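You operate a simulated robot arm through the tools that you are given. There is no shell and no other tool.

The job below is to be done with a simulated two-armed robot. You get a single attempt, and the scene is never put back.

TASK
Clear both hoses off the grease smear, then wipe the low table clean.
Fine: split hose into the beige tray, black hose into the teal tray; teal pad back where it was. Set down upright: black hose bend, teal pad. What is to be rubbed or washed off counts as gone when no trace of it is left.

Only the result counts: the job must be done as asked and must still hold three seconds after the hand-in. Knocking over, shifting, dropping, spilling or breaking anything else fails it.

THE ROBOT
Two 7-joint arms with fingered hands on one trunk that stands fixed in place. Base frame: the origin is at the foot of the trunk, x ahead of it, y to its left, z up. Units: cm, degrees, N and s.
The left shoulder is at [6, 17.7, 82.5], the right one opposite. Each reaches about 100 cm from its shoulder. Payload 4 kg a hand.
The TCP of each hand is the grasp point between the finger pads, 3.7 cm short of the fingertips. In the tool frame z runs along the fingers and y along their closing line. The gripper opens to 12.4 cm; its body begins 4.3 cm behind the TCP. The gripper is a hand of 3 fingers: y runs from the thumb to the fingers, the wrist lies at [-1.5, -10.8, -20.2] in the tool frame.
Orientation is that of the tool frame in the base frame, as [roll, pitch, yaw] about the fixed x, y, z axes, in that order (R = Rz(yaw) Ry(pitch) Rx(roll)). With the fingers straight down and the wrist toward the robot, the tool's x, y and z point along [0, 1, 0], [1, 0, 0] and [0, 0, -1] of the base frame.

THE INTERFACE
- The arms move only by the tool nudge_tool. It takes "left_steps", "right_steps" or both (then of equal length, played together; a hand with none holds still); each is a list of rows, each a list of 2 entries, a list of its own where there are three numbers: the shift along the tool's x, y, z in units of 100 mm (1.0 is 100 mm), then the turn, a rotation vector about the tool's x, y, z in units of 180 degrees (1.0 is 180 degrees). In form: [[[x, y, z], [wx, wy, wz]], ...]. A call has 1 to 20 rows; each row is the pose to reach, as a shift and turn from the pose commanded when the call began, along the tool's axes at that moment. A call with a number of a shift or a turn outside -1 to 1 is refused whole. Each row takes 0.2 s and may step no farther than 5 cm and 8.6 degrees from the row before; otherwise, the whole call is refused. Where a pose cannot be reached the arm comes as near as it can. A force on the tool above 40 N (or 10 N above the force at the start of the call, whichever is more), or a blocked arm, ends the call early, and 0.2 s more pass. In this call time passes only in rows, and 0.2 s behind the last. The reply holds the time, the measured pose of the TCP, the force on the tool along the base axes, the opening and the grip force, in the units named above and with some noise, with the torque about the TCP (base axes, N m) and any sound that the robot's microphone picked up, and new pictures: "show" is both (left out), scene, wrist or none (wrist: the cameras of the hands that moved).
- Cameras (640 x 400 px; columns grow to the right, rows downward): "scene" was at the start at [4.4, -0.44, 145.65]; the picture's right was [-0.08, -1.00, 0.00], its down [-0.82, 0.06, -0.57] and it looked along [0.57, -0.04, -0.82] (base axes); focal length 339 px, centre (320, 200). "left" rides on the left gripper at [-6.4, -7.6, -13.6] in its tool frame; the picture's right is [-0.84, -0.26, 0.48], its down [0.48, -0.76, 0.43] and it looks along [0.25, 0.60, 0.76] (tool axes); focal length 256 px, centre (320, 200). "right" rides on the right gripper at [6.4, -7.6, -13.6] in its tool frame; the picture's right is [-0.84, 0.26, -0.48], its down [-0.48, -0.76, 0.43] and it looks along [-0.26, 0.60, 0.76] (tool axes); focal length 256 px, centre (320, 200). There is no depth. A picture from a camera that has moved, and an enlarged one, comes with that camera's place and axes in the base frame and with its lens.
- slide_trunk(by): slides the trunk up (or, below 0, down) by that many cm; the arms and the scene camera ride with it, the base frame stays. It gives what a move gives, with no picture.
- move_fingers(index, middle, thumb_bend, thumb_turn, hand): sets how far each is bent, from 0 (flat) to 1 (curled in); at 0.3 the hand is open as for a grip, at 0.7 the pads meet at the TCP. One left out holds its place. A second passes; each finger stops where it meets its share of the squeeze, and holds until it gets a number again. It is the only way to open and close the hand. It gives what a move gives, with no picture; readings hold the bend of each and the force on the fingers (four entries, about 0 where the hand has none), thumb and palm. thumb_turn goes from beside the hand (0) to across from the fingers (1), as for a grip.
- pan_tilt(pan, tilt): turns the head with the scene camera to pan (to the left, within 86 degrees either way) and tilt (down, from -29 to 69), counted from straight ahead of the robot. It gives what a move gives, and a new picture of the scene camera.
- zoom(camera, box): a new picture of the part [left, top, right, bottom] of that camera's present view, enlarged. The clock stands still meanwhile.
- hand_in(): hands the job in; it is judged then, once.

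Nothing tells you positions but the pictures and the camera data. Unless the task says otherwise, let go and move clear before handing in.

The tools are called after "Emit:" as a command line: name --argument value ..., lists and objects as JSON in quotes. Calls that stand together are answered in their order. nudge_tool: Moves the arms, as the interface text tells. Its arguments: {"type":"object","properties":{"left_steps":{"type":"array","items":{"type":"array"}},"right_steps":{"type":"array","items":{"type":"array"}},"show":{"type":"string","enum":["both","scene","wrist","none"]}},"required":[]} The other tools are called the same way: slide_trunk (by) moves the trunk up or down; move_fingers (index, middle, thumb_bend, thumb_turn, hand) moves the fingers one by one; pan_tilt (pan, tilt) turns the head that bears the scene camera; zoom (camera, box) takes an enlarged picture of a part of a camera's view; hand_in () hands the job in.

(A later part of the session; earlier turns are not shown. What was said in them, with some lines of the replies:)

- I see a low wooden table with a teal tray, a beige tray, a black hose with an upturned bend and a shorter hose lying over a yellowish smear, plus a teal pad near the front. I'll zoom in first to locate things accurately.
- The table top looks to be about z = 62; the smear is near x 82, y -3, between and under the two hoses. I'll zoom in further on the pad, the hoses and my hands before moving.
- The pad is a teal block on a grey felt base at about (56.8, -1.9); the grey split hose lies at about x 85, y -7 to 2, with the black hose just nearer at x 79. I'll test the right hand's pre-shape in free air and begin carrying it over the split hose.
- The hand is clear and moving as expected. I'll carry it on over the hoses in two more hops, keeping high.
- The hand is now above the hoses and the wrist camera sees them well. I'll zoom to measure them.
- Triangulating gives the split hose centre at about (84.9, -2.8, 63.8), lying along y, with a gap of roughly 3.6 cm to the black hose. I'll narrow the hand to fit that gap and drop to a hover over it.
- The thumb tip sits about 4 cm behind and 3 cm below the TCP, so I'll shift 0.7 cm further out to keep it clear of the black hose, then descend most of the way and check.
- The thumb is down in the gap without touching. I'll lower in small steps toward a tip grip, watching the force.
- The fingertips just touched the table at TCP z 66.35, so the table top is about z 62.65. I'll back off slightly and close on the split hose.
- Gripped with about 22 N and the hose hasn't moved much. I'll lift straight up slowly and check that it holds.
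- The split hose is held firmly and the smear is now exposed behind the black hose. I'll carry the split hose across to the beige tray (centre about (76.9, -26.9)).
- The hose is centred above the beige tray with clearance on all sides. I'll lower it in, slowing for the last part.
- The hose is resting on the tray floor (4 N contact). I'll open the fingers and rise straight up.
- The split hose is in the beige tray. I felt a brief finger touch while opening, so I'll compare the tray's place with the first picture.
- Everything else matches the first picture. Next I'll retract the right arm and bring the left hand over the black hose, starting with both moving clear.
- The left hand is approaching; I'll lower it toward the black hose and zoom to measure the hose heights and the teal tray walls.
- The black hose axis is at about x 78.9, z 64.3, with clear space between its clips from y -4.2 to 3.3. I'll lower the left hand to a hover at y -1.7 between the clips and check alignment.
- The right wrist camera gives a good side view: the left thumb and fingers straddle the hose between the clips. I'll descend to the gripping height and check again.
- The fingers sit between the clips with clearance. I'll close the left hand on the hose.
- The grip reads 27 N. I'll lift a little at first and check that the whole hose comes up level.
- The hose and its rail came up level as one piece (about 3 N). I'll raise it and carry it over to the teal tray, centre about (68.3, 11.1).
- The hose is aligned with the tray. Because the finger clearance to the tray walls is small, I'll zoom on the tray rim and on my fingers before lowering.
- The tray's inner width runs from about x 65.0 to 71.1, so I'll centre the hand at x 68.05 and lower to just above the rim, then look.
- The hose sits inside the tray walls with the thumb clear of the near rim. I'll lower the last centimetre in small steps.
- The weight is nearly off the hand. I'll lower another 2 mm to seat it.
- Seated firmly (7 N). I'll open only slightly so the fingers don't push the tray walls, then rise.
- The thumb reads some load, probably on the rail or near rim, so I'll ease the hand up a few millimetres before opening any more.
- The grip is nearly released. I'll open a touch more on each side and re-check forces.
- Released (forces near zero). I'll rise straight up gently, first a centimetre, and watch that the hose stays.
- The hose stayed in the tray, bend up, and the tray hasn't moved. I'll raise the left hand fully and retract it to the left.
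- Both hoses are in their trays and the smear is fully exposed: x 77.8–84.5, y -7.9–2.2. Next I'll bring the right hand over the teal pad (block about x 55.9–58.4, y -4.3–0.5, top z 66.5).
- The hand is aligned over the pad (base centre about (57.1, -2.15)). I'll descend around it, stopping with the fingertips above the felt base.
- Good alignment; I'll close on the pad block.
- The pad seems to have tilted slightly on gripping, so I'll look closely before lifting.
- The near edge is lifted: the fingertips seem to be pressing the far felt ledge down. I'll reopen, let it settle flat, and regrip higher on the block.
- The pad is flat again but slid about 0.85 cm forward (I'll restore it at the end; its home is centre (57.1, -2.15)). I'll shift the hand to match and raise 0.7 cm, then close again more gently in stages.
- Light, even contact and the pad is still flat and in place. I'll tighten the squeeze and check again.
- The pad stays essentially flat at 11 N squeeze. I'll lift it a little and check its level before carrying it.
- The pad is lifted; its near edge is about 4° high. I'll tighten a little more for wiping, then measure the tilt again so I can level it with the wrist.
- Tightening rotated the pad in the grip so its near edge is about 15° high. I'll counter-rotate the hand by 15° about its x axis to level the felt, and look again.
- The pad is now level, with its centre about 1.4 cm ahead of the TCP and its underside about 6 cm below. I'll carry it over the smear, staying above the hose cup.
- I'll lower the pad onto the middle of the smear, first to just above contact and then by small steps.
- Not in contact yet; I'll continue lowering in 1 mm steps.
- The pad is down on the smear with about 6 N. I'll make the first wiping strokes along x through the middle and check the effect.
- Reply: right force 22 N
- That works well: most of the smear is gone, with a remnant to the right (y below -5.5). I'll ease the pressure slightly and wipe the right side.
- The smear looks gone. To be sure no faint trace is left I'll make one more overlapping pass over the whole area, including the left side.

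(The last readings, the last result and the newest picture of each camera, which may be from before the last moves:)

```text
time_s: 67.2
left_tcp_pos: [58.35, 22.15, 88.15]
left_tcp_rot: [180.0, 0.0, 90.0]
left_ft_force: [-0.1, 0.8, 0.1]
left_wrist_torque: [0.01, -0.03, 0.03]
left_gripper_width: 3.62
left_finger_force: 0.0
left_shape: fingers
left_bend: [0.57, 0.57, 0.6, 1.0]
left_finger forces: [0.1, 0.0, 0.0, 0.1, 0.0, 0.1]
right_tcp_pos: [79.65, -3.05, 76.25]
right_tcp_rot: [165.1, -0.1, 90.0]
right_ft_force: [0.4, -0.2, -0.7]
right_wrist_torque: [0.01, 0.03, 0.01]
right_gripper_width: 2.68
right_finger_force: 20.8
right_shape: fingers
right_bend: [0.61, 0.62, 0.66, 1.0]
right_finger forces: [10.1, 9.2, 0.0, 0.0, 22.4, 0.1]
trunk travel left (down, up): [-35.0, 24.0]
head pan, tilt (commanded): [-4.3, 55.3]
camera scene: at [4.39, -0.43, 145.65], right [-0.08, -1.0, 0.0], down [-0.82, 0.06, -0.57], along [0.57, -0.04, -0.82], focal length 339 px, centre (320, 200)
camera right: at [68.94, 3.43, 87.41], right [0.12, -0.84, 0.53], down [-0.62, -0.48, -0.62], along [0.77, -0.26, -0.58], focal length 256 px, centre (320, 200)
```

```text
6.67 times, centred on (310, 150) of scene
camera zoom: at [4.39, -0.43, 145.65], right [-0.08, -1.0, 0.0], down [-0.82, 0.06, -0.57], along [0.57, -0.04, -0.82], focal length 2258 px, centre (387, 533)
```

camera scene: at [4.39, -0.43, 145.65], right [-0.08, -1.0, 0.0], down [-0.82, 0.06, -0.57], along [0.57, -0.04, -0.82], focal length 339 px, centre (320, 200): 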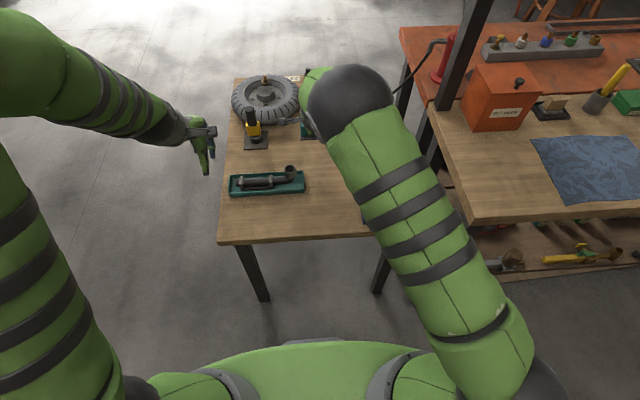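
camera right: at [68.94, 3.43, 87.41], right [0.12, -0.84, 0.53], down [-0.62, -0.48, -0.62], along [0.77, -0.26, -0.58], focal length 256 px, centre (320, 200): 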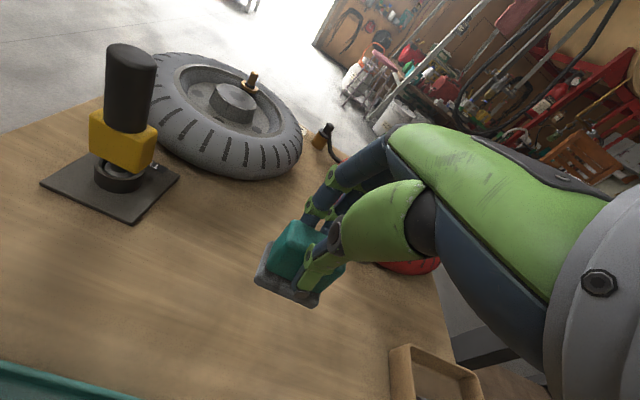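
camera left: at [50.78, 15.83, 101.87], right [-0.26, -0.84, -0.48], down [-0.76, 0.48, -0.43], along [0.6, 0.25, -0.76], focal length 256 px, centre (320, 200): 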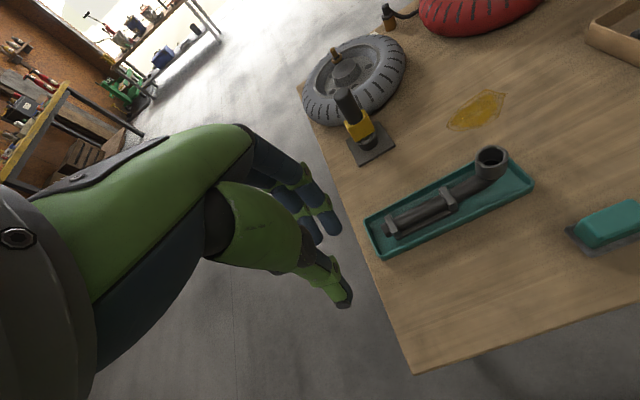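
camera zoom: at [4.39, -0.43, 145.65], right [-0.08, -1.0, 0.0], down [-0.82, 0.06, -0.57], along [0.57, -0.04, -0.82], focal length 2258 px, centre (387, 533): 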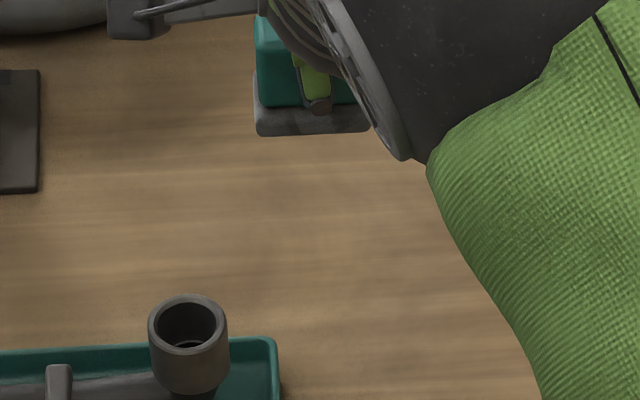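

The table is clean in all three views. I'll carry the pad back toward its home spot (base centre (57.1, -2.15)).

Emit:
nudge_tool --right_steps '[[[0, -0.277, -0.126], [0, 0, 0]], [[0, -0.554, -0.252], [0, 0, 0]], [[0, -0.831, -0.378], [0, 0, 0]]]' --show "none"

Emit:
nudge_tool --right_steps '[[[0, -0.29, -0.078], [0, 0, 0]], [[0, -0.579, -0.155], [0, 0, 0]], [[0, -0.869, -0.233], [0, 0, 0]]]' --show "none"

Emit:
nudge_tool --right_steps '[[[0.03, -0.217, 0.045], [0, 0, 0]], [[0.06, -0.435, 0.09], [0, 0, 0]], [[0.09, -0.652, 0.136], [0, 0, 0]]]' --show "both"

Emit:
zoom --camera "left" --box '[520, 100, 640, 260]'

Emit:
zoom --camera "right" --box '[230, 200, 370, 320]'

Emit:
zoom --camera "scene" --box '[280, 170, 350, 224]'

```text
time_s: 68.0
left_tcp_pos: [58.3, 21.95, 88.18]
left_tcp_rot: [179.9, 0.0, 90.0]
left_ft_force: [0.0, 0.0, -0.7]
left_wrist_torque: [0.0, 0.0, 0.0]
left_gripper_width: 3.62
left_finger_force: 0.0
left_shape: fingers
left_bend: [0.57, 0.57, 0.6, 1.0]
left_finger forces: [0.0, 0.0, 0.0, 0.0, 0.0, 0.1]
right_tcp_pos: [70.9, -2.93, 77.62]
right_tcp_rot: [165.1, 0.0, 90.0]
right_ft_force: [0.0, 0.9, -0.3]
right_wrist_torque: [-0.02, 0.02, 0.0]
right_gripper_width: 2.7
right_finger_force: 20.8
right_shape: fingers
right_bend: [0.61, 0.62, 0.66, 1.0]
right_finger forces: [10.2, 9.2, 0.1, 0.0, 22.5, 0.0]
trunk travel left (down, up): [-35.0, 24.0]
head pan, tilt (commanded): [-4.3, 55.3]
```

```text
time_s: 68.8
left_tcp_pos: [58.4, 22.06, 88.14]
left_tcp_rot: [-180.0, 0.0, 90.1]
left_ft_force: [0.7, -0.1, 0.5]
left_wrist_torque: [-0.02, 0.04, 0.02]
left_gripper_width: 3.64
left_finger_force: 0.1
left_shape: fingers
left_bend: [0.57, 0.57, 0.6, 1.0]
left_finger forces: [0.0, 0.0, 0.1, 0.0, 0.0, 0.0]
right_tcp_pos: [61.76, -2.94, 77.83]
right_tcp_rot: [165.0, 0.0, 90.0]
right_ft_force: [0.1, -0.3, -0.7]
right_wrist_torque: [-0.03, 0.02, -0.03]
right_gripper_width: 2.68
right_finger_force: 20.3
right_shape: fingers
right_bend: [0.61, 0.62, 0.66, 1.0]
right_finger forces: [10.3, 9.2, 0.0, 0.0, 22.4, 0.0]
trunk travel left (down, up): [-35.0, 24.0]
head pan, tilt (commanded): [-4.3, 55.3]
```

```text
time_s: 69.6
left_tcp_pos: [58.49, 21.99, 88.21]
left_tcp_rot: [179.9, -0.1, 90.0]
left_ft_force: [0.0, 0.0, -0.2]
left_wrist_torque: [0.0, 0.05, 0.01]
left_gripper_width: 3.61
left_finger_force: 0.0
left_shape: fingers
left_bend: [0.57, 0.57, 0.6, 1.0]
left_finger forces: [0.1, 0.1, 0.0, 0.0, 0.0, 0.0]
right_tcp_pos: [55.85, -1.97, 74.67]
right_tcp_rot: [165.1, 0.0, 90.0]
right_ft_force: [1.2, 0.4, -1.6]
right_wrist_torque: [0.01, 0.0, 0.0]
right_gripper_width: 2.67
right_finger_force: 21.1
right_shape: fingers
right_bend: [0.61, 0.62, 0.66, 1.0]
right_finger forces: [10.1, 9.1, 0.0, 0.0, 22.1, 0.0]
trunk travel left (down, up): [-35.0, 24.0]
head pan, tilt (commanded): [-4.3, 55.3]
camera scene: at [4.4, -0.43, 145.66], right [-0.08, -1.0, 0.0], down [-0.82, 0.06, -0.57], along [0.57, -0.04, -0.82], focal length 339 px, centre (320, 200)
camera right: at [45.03, 4.37, 85.99], right [0.12, -0.84, 0.53], down [-0.62, -0.48, -0.62], along [0.77, -0.26, -0.58], focal length 256 px, centre (320, 200)
```

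scene: 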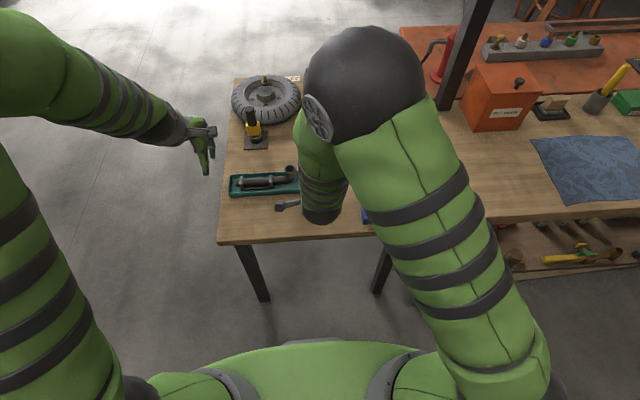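
right: 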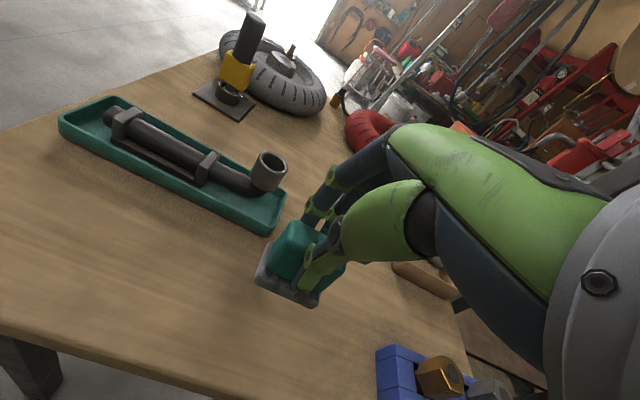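

```text
2.50 times, centred on (580, 180) of left
camera zoom: at [50.85, 15.84, 101.84], right [-0.26, -0.84, -0.48], down [-0.76, 0.48, -0.43], along [0.6, 0.25, -0.76], focal length 640 px, centre (-330, 250)
```

zoom: 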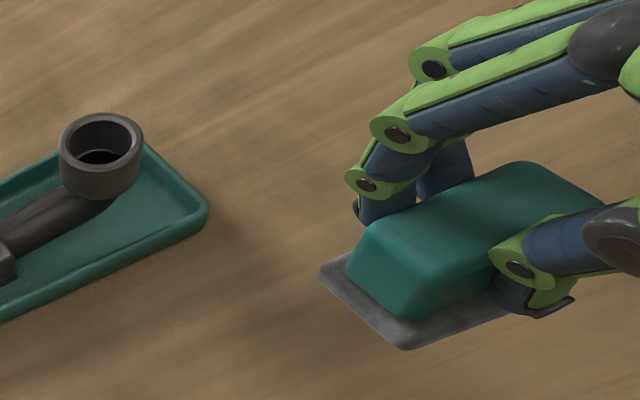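

```text
3.33 times, centred on (300, 260) of right
camera zoom: at [45.03, 4.37, 85.99], right [0.12, -0.84, 0.53], down [-0.62, -0.48, -0.62], along [0.77, -0.26, -0.58], focal length 853 px, centre (387, 0)
```

zoom: 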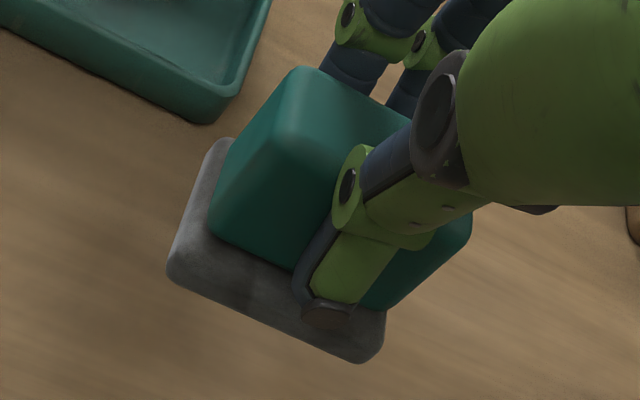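

```text
7.41 times, centred on (315, 197) of scene
camera zoom: at [4.4, -0.43, 145.66], right [-0.08, -1.0, 0.0], down [-0.82, 0.06, -0.57], along [0.57, -0.04, -0.82], focal length 2509 px, centre (357, 222)
```

zoom: 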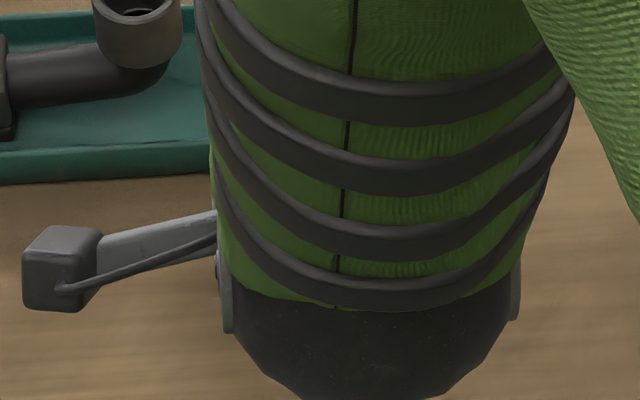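

The pad is right over its home spot (near edge x 55.2, left edge y 0.6). I'll lower it, slowing near the table.

Emit:
nudge_tool --right_steps '[[[0, -0.057, 0.2125], [0, 0, 0]], [[0, -0.11, 0.41], [0, 0, 0]], [[0, -0.1425, 0.5313], [0, 0, 0]], [[0, -0.15, 0.56], [0, 0, 0]]]' --show "none"

Emit:
nudge_tool --right_steps '[[[0, -0.0026, 0.0097], [0, 0, 0]], [[0, -0.0052, 0.0194], [0, 0, 0]], [[0, -0.0065, 0.0242], [0, 0, 0]]]' --show "none"

Emit:
zoom --camera "left" --box '[540, 150, 640, 275]'

Emit:
zoom --camera "right" --box '[230, 200, 370, 320]'

```text
time_s: 70.6
left_tcp_pos: [58.3, 22.22, 88.31]
left_tcp_rot: [180.0, -0.1, 89.9]
left_ft_force: [0.2, 0.5, -1.2]
left_wrist_torque: [0.0, 0.03, 0.02]
left_gripper_width: 3.65
left_finger_force: 0.1
left_shape: fingers
left_bend: [0.57, 0.57, 0.6, 1.0]
left_finger forces: [0.0, 0.1, 0.1, 0.1, 0.0, 0.1]
right_tcp_pos: [56.05, -2.04, 69.07]
right_tcp_rot: [165.0, 0.1, 89.9]
right_ft_force: [0.0, 0.0, -0.7]
right_wrist_torque: [-0.01, -0.01, -0.02]
right_gripper_width: 2.68
right_finger_force: 20.2
right_shape: fingers
right_bend: [0.61, 0.62, 0.66, 1.0]
right_finger forces: [10.1, 9.1, 0.1, 0.0, 21.9, 0.1]
trunk travel left (down, up): [-35.0, 24.0]
head pan, tilt (commanded): [-4.3, 55.3]
```

```text
time_s: 71.4
left_tcp_pos: [58.41, 22.08, 88.13]
left_tcp_rot: [-179.9, 0.0, 90.0]
left_ft_force: [-0.1, 1.3, -1.0]
left_wrist_torque: [-0.03, 0.02, 0.03]
left_gripper_width: 3.63
left_finger_force: 0.1
left_shape: fingers
left_bend: [0.57, 0.57, 0.6, 1.0]
left_finger forces: [0.1, 0.0, 0.1, 0.0, 0.1, 0.0]
right_tcp_pos: [55.96, -2.14, 68.72]
right_tcp_rot: [165.0, 0.0, 90.0]
right_ft_force: [-0.4, -0.1, -1.0]
right_wrist_torque: [0.01, 0.02, 0.02]
right_gripper_width: 2.67
right_finger_force: 20.6
right_shape: fingers
right_bend: [0.61, 0.62, 0.66, 1.0]
right_finger forces: [10.0, 9.1, 0.0, 0.1, 22.0, 0.1]
trunk travel left (down, up): [-35.0, 24.0]
head pan, tilt (commanded): [-4.3, 55.3]
```

```text
3.20 times, centred on (590, 212) of left
camera zoom: at [50.85, 15.84, 101.83], right [-0.26, -0.84, -0.48], down [-0.76, 0.48, -0.43], along [0.6, 0.25, -0.76], focal length 819 px, centre (-544, 160)
```

zoom: 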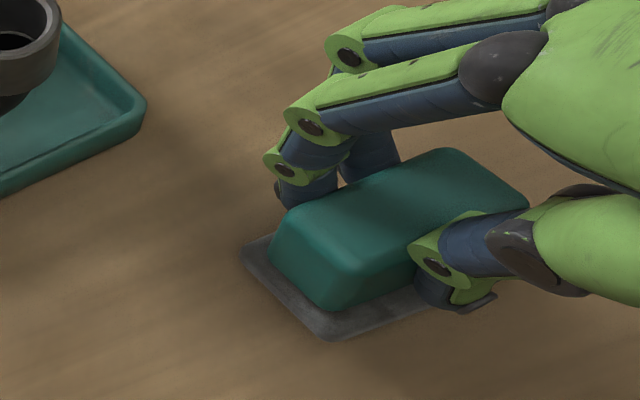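

```text
3.33 times, centred on (300, 260) of right
camera zoom: at [45.07, 4.32, 79.94], right [0.12, -0.84, 0.53], down [-0.62, -0.48, -0.62], along [0.77, -0.26, -0.58], focal length 853 px, centre (387, 0)
```

zoom: 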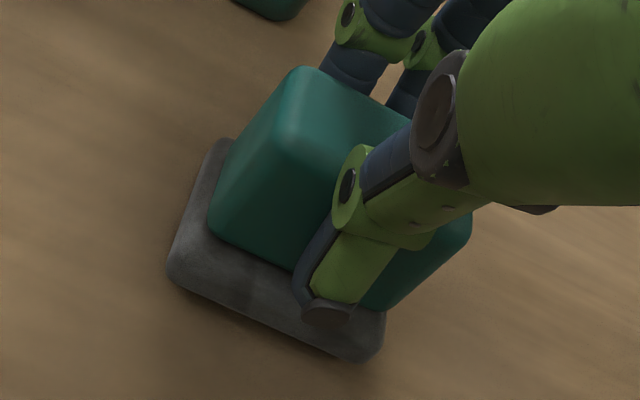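

The pad is about 0.2 cm forward of home and not quite touching. I'll correct x by -0.2 and lower to contact.

Emit:
nudge_tool --right_steps '[[[0, -0.0193, -0.0052], [0, 0, 0]], [[0, -0.0219, 0.0045], [0, 0, 0]], [[0, -0.0245, 0.0141], [0, 0, 0]], [[0, -0.0271, 0.0238], [0, 0, 0]]]' --show "none"

```text
time_s: 72.4
left_tcp_pos: [58.33, 22.06, 88.21]
left_tcp_rot: [179.9, 0.0, 90.0]
left_ft_force: [0.9, 1.2, 0.3]
left_wrist_torque: [-0.02, 0.0, 0.02]
left_gripper_width: 3.58
left_finger_force: 0.0
left_shape: fingers
left_bend: [0.57, 0.57, 0.6, 1.0]
left_finger forces: [0.0, 0.1, 0.1, 0.0, 0.0, 0.1]
right_tcp_pos: [55.6, -2.18, 68.55]
right_tcp_rot: [165.0, -0.1, 90.0]
right_ft_force: [-1.0, 0.4, 0.9]
right_wrist_torque: [0.02, -0.02, 0.01]
right_gripper_width: 2.7
right_finger_force: 20.3
right_shape: fingers
right_bend: [0.61, 0.62, 0.66, 1.0]
right_finger forces: [10.2, 9.1, 0.0, 0.1, 22.5, 0.1]
trunk travel left (down, up): [-35.0, 24.0]
head pan, tilt (commanded): [-4.3, 55.3]
```

Emit:
nudge_tool --right_steps '[[[0, -0.0013, 0.0048], [0, 0, 0]], [[0, -0.0026, 0.0097], [0, 0, 0]], [[0, -0.0032, 0.012], [0, 0, 0]]]' --show "none"

Emit:
zoom --camera "left" --box '[540, 150, 640, 275]'

Emit:
zoom --camera "right" --box '[230, 200, 370, 320]'

```text
time_s: 73.2
left_tcp_pos: [58.32, 22.05, 88.16]
left_tcp_rot: [180.0, 0.0, 90.0]
left_ft_force: [-0.7, -0.2, -0.7]
left_wrist_torque: [-0.01, 0.03, 0.0]
left_gripper_width: 3.64
left_finger_force: 0.0
left_shape: fingers
left_bend: [0.57, 0.57, 0.6, 1.0]
left_finger forces: [0.0, 0.0, 0.0, 0.0, 0.1, 0.0]
right_tcp_pos: [55.65, -2.23, 68.46]
right_tcp_rot: [165.1, 0.0, 89.9]
right_ft_force: [-2.0, -0.2, 6.9]
right_wrist_torque: [0.0, -0.11, 0.01]
right_gripper_width: 2.7
right_finger_force: 22.7
right_shape: fingers
right_bend: [0.61, 0.62, 0.66, 1.0]
right_finger forces: [10.3, 9.4, 0.0, 0.1, 25.4, 0.0]
trunk travel left (down, up): [-35.0, 24.0]
head pan, tilt (commanded): [-4.3, 55.3]
```

```text
3.20 times, centred on (590, 212) of left
camera zoom: at [50.8, 15.84, 101.86], right [-0.26, -0.84, -0.48], down [-0.76, 0.48, -0.43], along [0.6, 0.25, -0.76], focal length 819 px, centre (-544, 160)
```

zoom: 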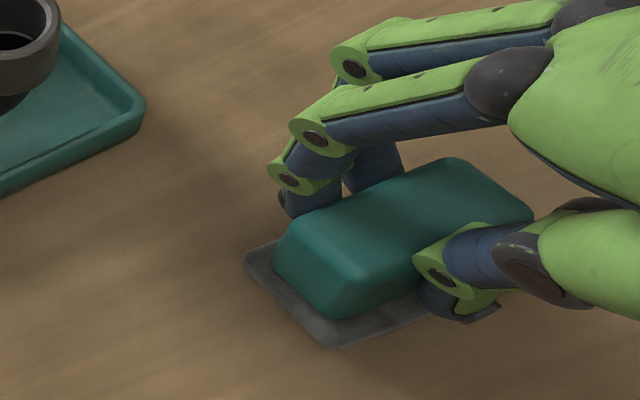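

```text
3.33 times, centred on (300, 260) of right
camera zoom: at [44.77, 4.27, 79.58], right [0.12, -0.84, 0.53], down [-0.62, -0.48, -0.62], along [0.77, -0.26, -0.58], focal length 853 px, centre (387, 0)
```

zoom: 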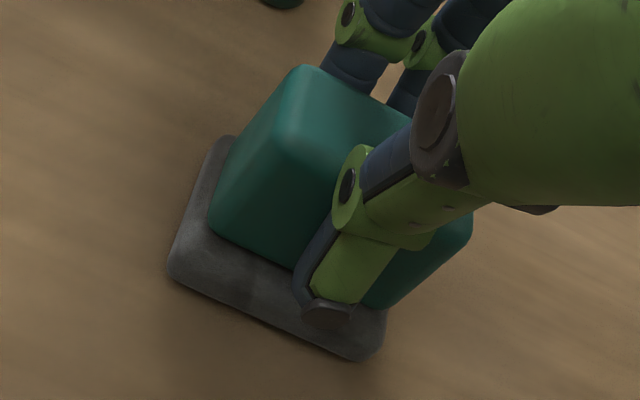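

The pad is seated at its home position with 7 N contact. I'll release in two gentle stages.

Emit:
move_fingers --hand "right" --index 0.6 --middle 0.61 --thumb_bend 0.65

Emit:
move_fingers --hand "right" --index 0.55 --middle 0.55 --thumb_bend 0.58

Emit:
zoom --camera "left" --box '[540, 150, 640, 275]'

Emit:
zoom --camera "right" --box '[230, 200, 370, 320]'

```text
time_s: 74.2
left_tcp_pos: [58.38, 22.15, 88.18]
left_tcp_rot: [180.0, 0.0, 90.1]
left_ft_force: [0.4, 0.4, -0.3]
left_wrist_torque: [-0.03, -0.01, -0.02]
left_gripper_width: 3.63
left_finger_force: 0.1
left_shape: fingers
left_bend: [0.57, 0.57, 0.6, 1.0]
left_finger forces: [0.1, 0.0, 0.1, 0.1, 0.1, 0.0]
right_tcp_pos: [55.64, -2.21, 68.31]
right_tcp_rot: [165.0, 0.0, 90.0]
right_ft_force: [-0.5, 0.1, 2.2]
right_wrist_torque: [-0.02, 0.01, 0.01]
right_gripper_width: 2.94
right_finger_force: 6.3
right_shape: fingers
right_bend: [0.59, 0.6, 0.65, 1.0]
right_finger forces: [2.2, 2.7, 0.0, 0.0, 7.0, 0.0]
trunk travel left (down, up): [-35.0, 24.0]
head pan, tilt (commanded): [-4.3, 55.3]
```

```text
time_s: 75.2
left_tcp_pos: [58.38, 22.05, 88.05]
left_tcp_rot: [-179.9, -0.1, 90.0]
left_ft_force: [-0.9, 0.0, -0.6]
left_wrist_torque: [0.02, 0.04, 0.02]
left_gripper_width: 3.62
left_finger_force: 0.0
left_shape: fingers
left_bend: [0.57, 0.57, 0.6, 1.0]
left_finger forces: [0.0, 0.0, 0.0, 0.0, 0.1, 0.0]
right_tcp_pos: [55.61, -2.18, 68.44]
right_tcp_rot: [165.0, 0.0, 90.0]
right_ft_force: [-0.3, 0.0, 0.6]
right_wrist_torque: [-0.01, 0.03, 0.0]
right_gripper_width: 4.36
right_finger_force: 0.0
right_shape: fingers
right_bend: [0.55, 0.55, 0.57, 1.0]
right_finger forces: [0.0, 0.0, 0.0, 0.1, 0.0, 0.0]
trunk travel left (down, up): [-35.0, 24.0]
head pan, tilt (commanded): [-4.3, 55.3]
```

```text
3.20 times, centred on (590, 212) of left
camera zoom: at [50.84, 15.84, 101.83], right [-0.26, -0.84, -0.48], down [-0.76, 0.48, -0.43], along [0.6, 0.25, -0.76], focal length 819 px, centre (-544, 160)
```

zoom: 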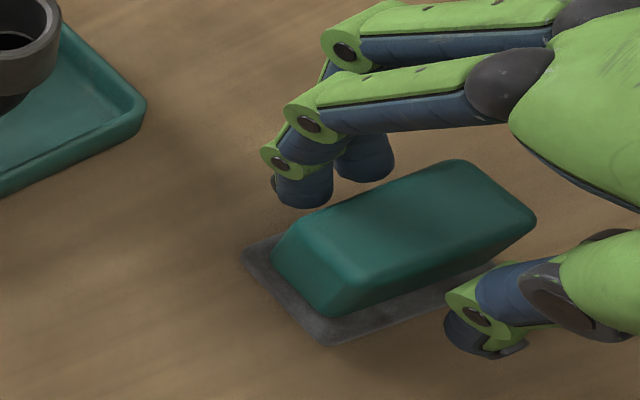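

```text
3.33 times, centred on (300, 260) of right
camera zoom: at [44.78, 4.27, 79.54], right [0.12, -0.84, 0.53], down [-0.62, -0.48, -0.62], along [0.77, -0.26, -0.58], focal length 853 px, centre (387, 0)
```

zoom: 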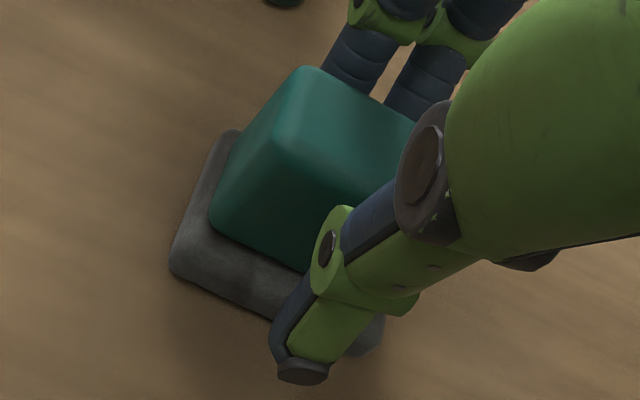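

The pad sits flat and free. I'll open a bit wider and rise straight up.

Emit:
move_fingers --hand "right" --index 0.5 --middle 0.5 --thumb_bend 0.52

Emit:
nudge_tool --right_steps '[[[0, 0.013, -0.048], [0, 0, 0]], [[0, 0.039, -0.145], [0, 0, 0]], [[0, 0.078, -0.29], [0, 0, 0]], [[0, 0.13, -0.483], [0, 0, 0]], [[0, 0.207, -0.773], [0, 0, 0]]]' --show "wrist"

Emit:
zoom --camera "left" --box '[540, 150, 640, 275]'

```text
time_s: 76.2
left_tcp_pos: [58.4, 22.12, 88.28]
left_tcp_rot: [-179.9, 0.0, 89.9]
left_ft_force: [-0.5, -0.8, 0.7]
left_wrist_torque: [0.01, 0.04, -0.03]
left_gripper_width: 3.63
left_finger_force: 0.1
left_shape: fingers
left_bend: [0.57, 0.57, 0.6, 1.0]
left_finger forces: [0.0, 0.1, 0.0, 0.1, 0.0, 0.1]
right_tcp_pos: [55.57, -2.12, 68.41]
right_tcp_rot: [165.1, 0.1, 90.0]
right_ft_force: [0.4, 0.9, -0.8]
right_wrist_torque: [0.01, 0.01, -0.01]
right_gripper_width: 5.87
right_finger_force: 0.0
right_shape: fingers
right_bend: [0.5, 0.5, 0.52, 1.0]
right_finger forces: [0.0, 0.1, 0.0, 0.0, 0.0, 0.0]
trunk travel left (down, up): [-35.0, 24.0]
head pan, tilt (commanded): [-4.3, 55.3]
```

```text
time_s: 77.4
left_tcp_pos: [58.37, 22.06, 88.2]
left_tcp_rot: [-179.9, 0.0, 90.0]
left_ft_force: [-0.7, 0.4, -0.2]
left_wrist_torque: [0.0, -0.01, 0.01]
left_gripper_width: 3.61
left_finger_force: 0.0
left_shape: fingers
left_bend: [0.57, 0.57, 0.6, 1.0]
left_finger forces: [0.0, 0.1, 0.0, 0.0, 0.0, 0.0]
right_tcp_pos: [55.53, -2.25, 76.3]
right_tcp_rot: [165.2, 0.0, 89.9]
right_ft_force: [-0.7, -0.6, -0.1]
right_wrist_torque: [0.0, -0.04, 0.0]
right_gripper_width: 5.91
right_finger_force: 0.1
right_shape: fingers
right_bend: [0.5, 0.5, 0.52, 1.0]
right_finger forces: [0.0, 0.0, 0.0, 0.0, 0.0, 0.0]
trunk travel left (down, up): [-35.0, 24.0]
head pan, tilt (commanded): [-4.3, 55.3]
camera right: at [44.66, 4.14, 87.49], right [0.12, -0.84, 0.53], down [-0.62, -0.48, -0.62], along [0.77, -0.26, -0.58], focal length 256 px, centre (320, 200)
```

right: 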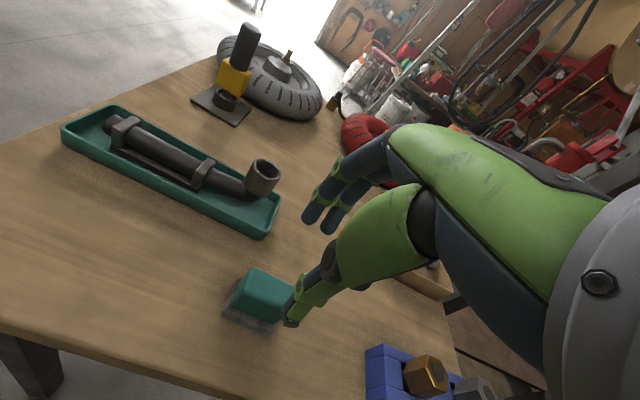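

```text
3.20 times, centred on (590, 212) of left
camera zoom: at [50.82, 15.84, 101.84], right [-0.26, -0.84, -0.48], down [-0.76, 0.48, -0.43], along [0.6, 0.25, -0.76], focal length 819 px, centre (-544, 160)
```

zoom: 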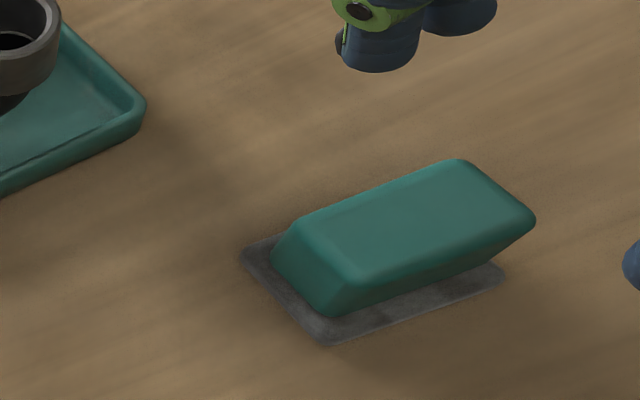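

The pad is back in place, upright. I'll retract the right arm up and to the side, then inspect the whole table.

Emit:
nudge_tool --right_steps '[[[0, 0.1, -0.387], [0, 0, 0]], [[0, 0.207, -0.773], [0, 0, 0]], [[-0.3, 0.207, -0.773], [0, 0, 0]], [[-0.6, 0.207, -0.773], [0, 0, 0]], [[-0.9, 0.207, -0.773], [0, 0, 0]]]' --show "none"

Emit:
nudge_tool --right_steps '[[[-0.3, 0, 0], [0.028, 0, 0]], [[-0.6, 0, 0], [0.056, 0, 0]], [[-0.9, 0, 0], [0.083, 0, 0]], [[-1.0, 0, 0], [0.083, 0, 0]]]' --show "none"

Emit:
nudge_tool --right_steps '[[[-0.3, 0, -0.2], [0, 0, 0]], [[-0.6, 0, -0.4], [0, 0, 0]], [[-0.8, 0, -0.5], [0, 0, 0]]]' --show "both"

Emit:
zoom --camera "scene" --box '[220, 120, 420, 245]'

Emit:
zoom --camera "scene" --box '[270, 125, 360, 180]'

Emit:
zoom --camera "left" --box '[360, 50, 640, 270]'

Emit:
zoom --camera "right" --box '[0, 40, 320, 240]'

```text
time_s: 78.6
left_tcp_pos: [58.44, 22.01, 88.26]
left_tcp_rot: [179.9, -0.1, 90.0]
left_ft_force: [0.4, -0.5, -0.4]
left_wrist_torque: [0.01, -0.02, -0.02]
left_gripper_width: 3.63
left_finger_force: 0.1
left_shape: fingers
left_bend: [0.57, 0.57, 0.6, 1.0]
left_finger forces: [0.1, 0.0, 0.0, 0.0, 0.0, 0.0]
right_tcp_pos: [55.58, -11.17, 84.34]
right_tcp_rot: [165.0, 0.0, 90.1]
right_ft_force: [-0.3, -0.2, 0.0]
right_wrist_torque: [-0.01, -0.02, 0.0]
right_gripper_width: 5.9
right_finger_force: 0.0
right_shape: fingers
right_bend: [0.5, 0.5, 0.52, 1.0]
right_finger forces: [0.0, 0.0, 0.1, 0.0, 0.0, 0.0]
trunk travel left (down, up): [-35.0, 24.0]
head pan, tilt (commanded): [-4.3, 55.3]
```

```text
time_s: 79.6
left_tcp_pos: [58.3, 22.05, 88.24]
left_tcp_rot: [-180.0, 0.0, 90.0]
left_ft_force: [-0.7, 0.3, -0.6]
left_wrist_torque: [-0.01, 0.03, 0.0]
left_gripper_width: 3.65
left_finger_force: 0.2
left_shape: fingers
left_bend: [0.57, 0.57, 0.6, 1.0]
left_finger forces: [0.0, 0.0, 0.0, 0.1, 0.1, 0.0]
right_tcp_pos: [55.76, -21.15, 84.19]
right_tcp_rot: [-179.9, -0.1, 90.0]
right_ft_force: [-0.2, 0.0, 0.0]
right_wrist_torque: [0.01, -0.03, -0.02]
right_gripper_width: 5.88
right_finger_force: 0.0
right_shape: fingers
right_bend: [0.5, 0.5, 0.52, 1.0]
right_finger forces: [0.0, 0.1, 0.0, 0.0, 0.0, 0.1]
trunk travel left (down, up): [-35.0, 24.0]
head pan, tilt (commanded): [-4.3, 55.3]
```

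```text
time_s: 80.4
left_tcp_pos: [58.4, 22.01, 88.23]
left_tcp_rot: [-180.0, 0.0, 90.0]
left_ft_force: [-0.3, 0.9, -0.3]
left_wrist_torque: [-0.02, -0.02, 0.0]
left_gripper_width: 3.62
left_finger_force: 0.1
left_shape: fingers
left_bend: [0.57, 0.57, 0.6, 1.0]
left_finger forces: [0.0, 0.0, 0.1, 0.1, 0.1, 0.1]
right_tcp_pos: [55.72, -29.13, 89.15]
right_tcp_rot: [-180.0, 0.0, 90.0]
right_ft_force: [-0.3, 0.4, 0.9]
right_wrist_torque: [0.02, 0.0, 0.0]
right_gripper_width: 5.88
right_finger_force: 0.1
right_shape: fingers
right_bend: [0.5, 0.5, 0.52, 1.0]
right_finger forces: [0.1, 0.0, 0.0, 0.0, 0.0, 0.0]
trunk travel left (down, up): [-35.0, 24.0]
head pan, tilt (commanded): [-4.3, 55.3]
camera scene: at [4.39, -0.45, 145.65], right [-0.08, -1.0, 0.0], down [-0.82, 0.06, -0.57], along [0.57, -0.04, -0.82], focal length 339 px, centre (320, 200)
camera right: at [48.1, -22.68, 102.91], right [0.26, -0.84, 0.48], down [-0.76, -0.48, -0.43], along [0.6, -0.26, -0.76], focal length 256 px, centre (320, 200)
```

scene: 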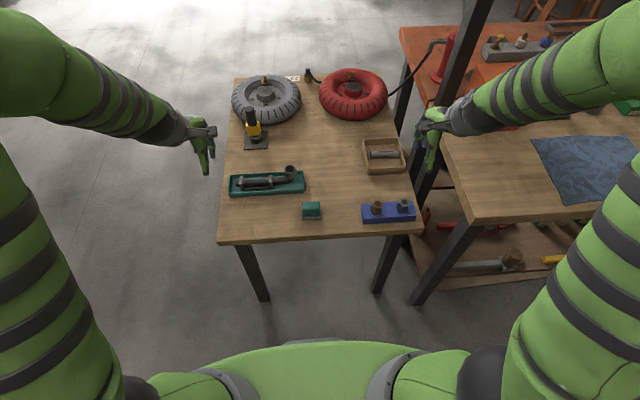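
right: 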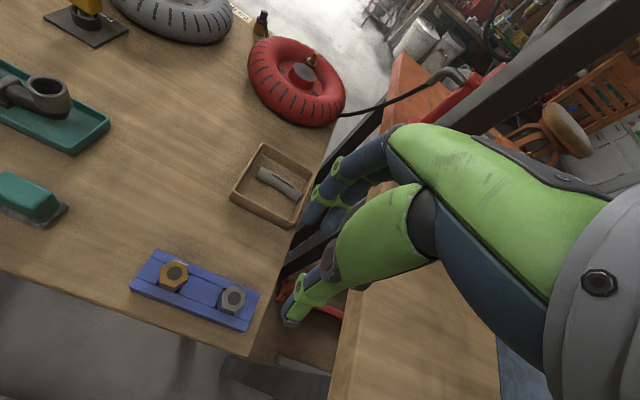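

```text
3.20 times, centred on (320, 182) of scene
camera zoom: at [4.39, -0.45, 145.65], right [-0.08, -1.0, 0.0], down [-0.82, 0.06, -0.57], along [0.57, -0.04, -0.82], focal length 1084 px, centre (320, 256)
```

zoom: 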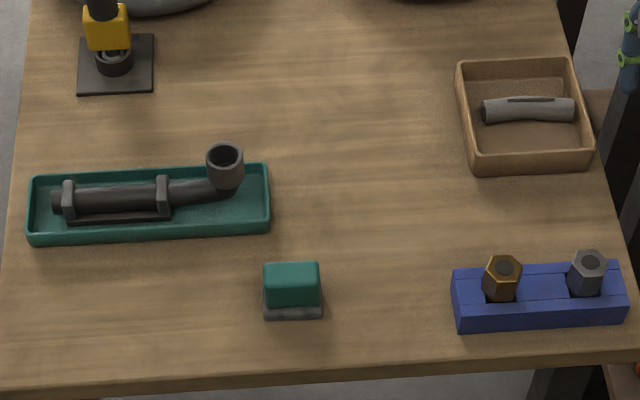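

```text
7.11 times, centred on (315, 152) of scene
camera zoom: at [4.39, -0.45, 145.65], right [-0.08, -1.0, 0.0], down [-0.82, 0.06, -0.57], along [0.57, -0.04, -0.82], focal length 2408 px, centre (356, 538)
```

zoom: 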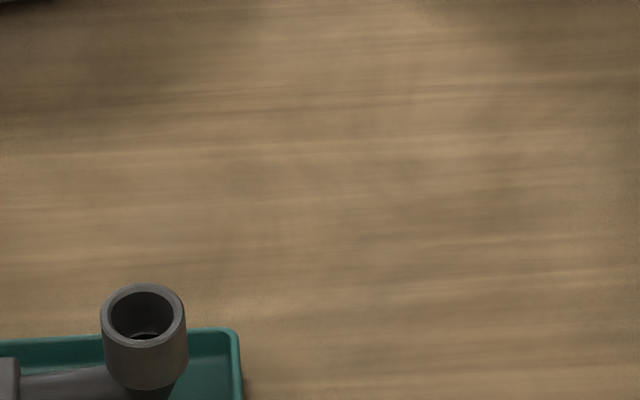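

```text
1.82 times, centred on (500, 160) of left
camera zoom: at [50.84, 15.83, 101.84], right [-0.26, -0.84, -0.48], down [-0.76, 0.48, -0.43], along [0.6, 0.26, -0.76], focal length 465 px, centre (-7, 273)
```

zoom: 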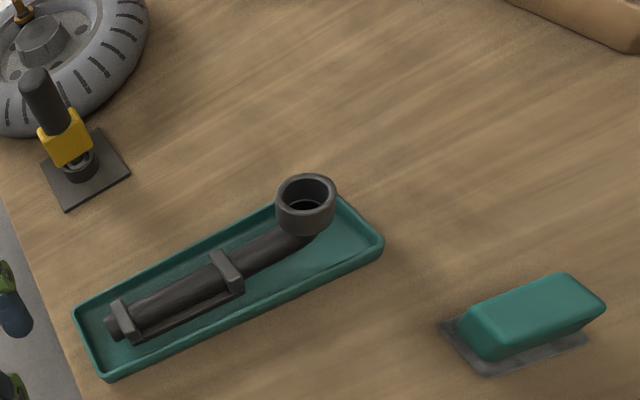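

```text
2.00 times, centred on (160, 140) of right
camera zoom: at [48.1, -22.68, 102.91], right [0.26, -0.84, 0.48], down [-0.76, -0.48, -0.43], along [0.6, -0.26, -0.76], focal length 512 px, centre (640, 320)
```

zoom: 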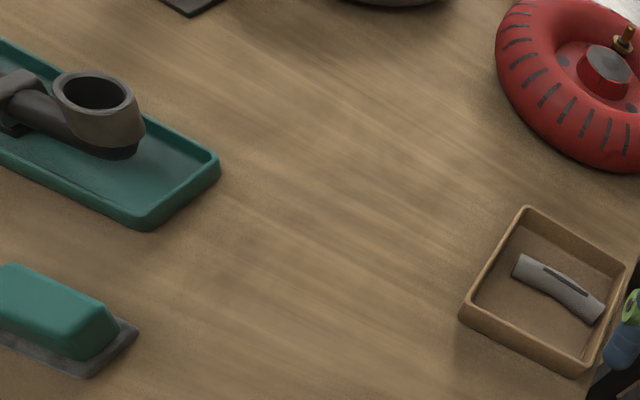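

Everything matches the first picture, with the hoses in their trays and the pad home. I'll take one last close look at the wiped area for any faint trace.

Emit:
zoom --camera "scene" --box '[293, 135, 333, 165]'

Emit:
zoom --camera "left" --box '[430, 70, 530, 145]'

Emit:
zoom --camera "right" --box '[70, 40, 210, 140]'

Emit:
zoom --camera "scene" --box '[215, 60, 425, 245]'

```text
13.33 times, centred on (313, 150) of scene
camera zoom: at [4.39, -0.45, 145.65], right [-0.08, -1.0, 0.0], down [-0.82, 0.06, -0.57], along [0.57, -0.04, -0.82], focal length 4516 px, centre (413, 867)
```

zoom: 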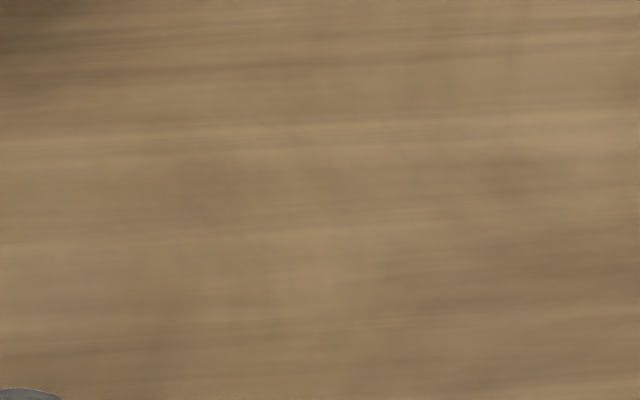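

```text
5.33 times, centred on (480, 108) of left
camera zoom: at [50.84, 15.83, 101.84], right [-0.26, -0.84, -0.48], down [-0.76, 0.48, -0.43], along [0.6, 0.26, -0.76], focal length 1365 px, centre (-533, 693)
```

zoom: 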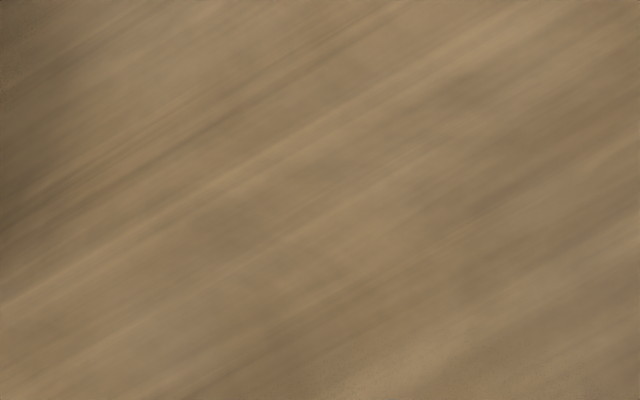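

```text
4.00 times, centred on (140, 90) of right
camera zoom: at [48.1, -22.68, 102.91], right [0.26, -0.84, 0.48], down [-0.76, -0.48, -0.43], along [0.6, -0.26, -0.76], focal length 1024 px, centre (1040, 640)
```

zoom: 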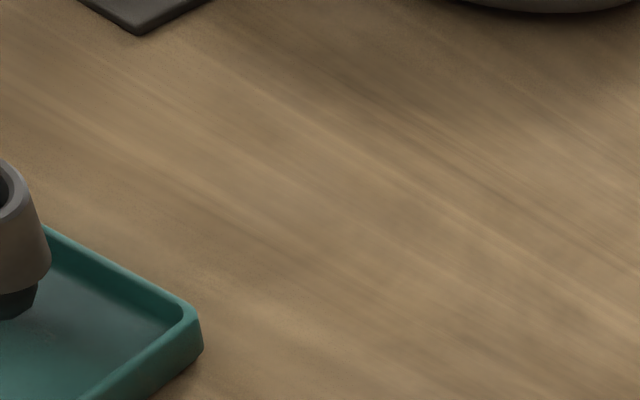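

```text
2.16 times, centred on (320, 152) of scene
camera zoom: at [4.39, -0.45, 145.65], right [-0.08, -1.0, 0.0], down [-0.82, 0.06, -0.57], along [0.57, -0.04, -0.82], focal length 732 px, centre (320, 303)
```

zoom: 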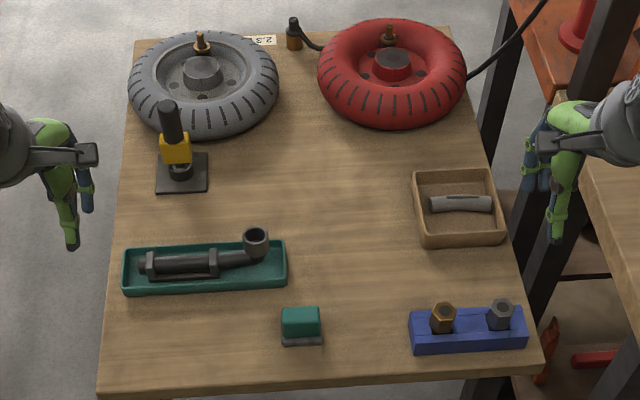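

The table shows only bare wood where the smear was. The split hose is in the beige tray and the black hose is in the teal tray with its bend up. The pad is back at its spot, nothing else has moved, and both hands are clear, so I'm handing in.

Emit:
hand_in

```text
The job is handed in.
```

The job is handed in, and in my last close-up views it was done as asked:

- **Grease smear:** it is wiped off, with only bare wood showing where it was.
- **Split hose:** it lies in the beige tray.
- **Black hose:** it lies in the teal tray with its bend pointing up.
- **Teal pad:** it stands upright where it started, within about 2 mm as far as I can measure. It slid forward about 1 cm on my first grip, and I corrected for that when putting it back.

Nothing else on the table looks shifted compared with the first picture, and both hands had let go and moved clear before the hand-in. I have not been told the result.
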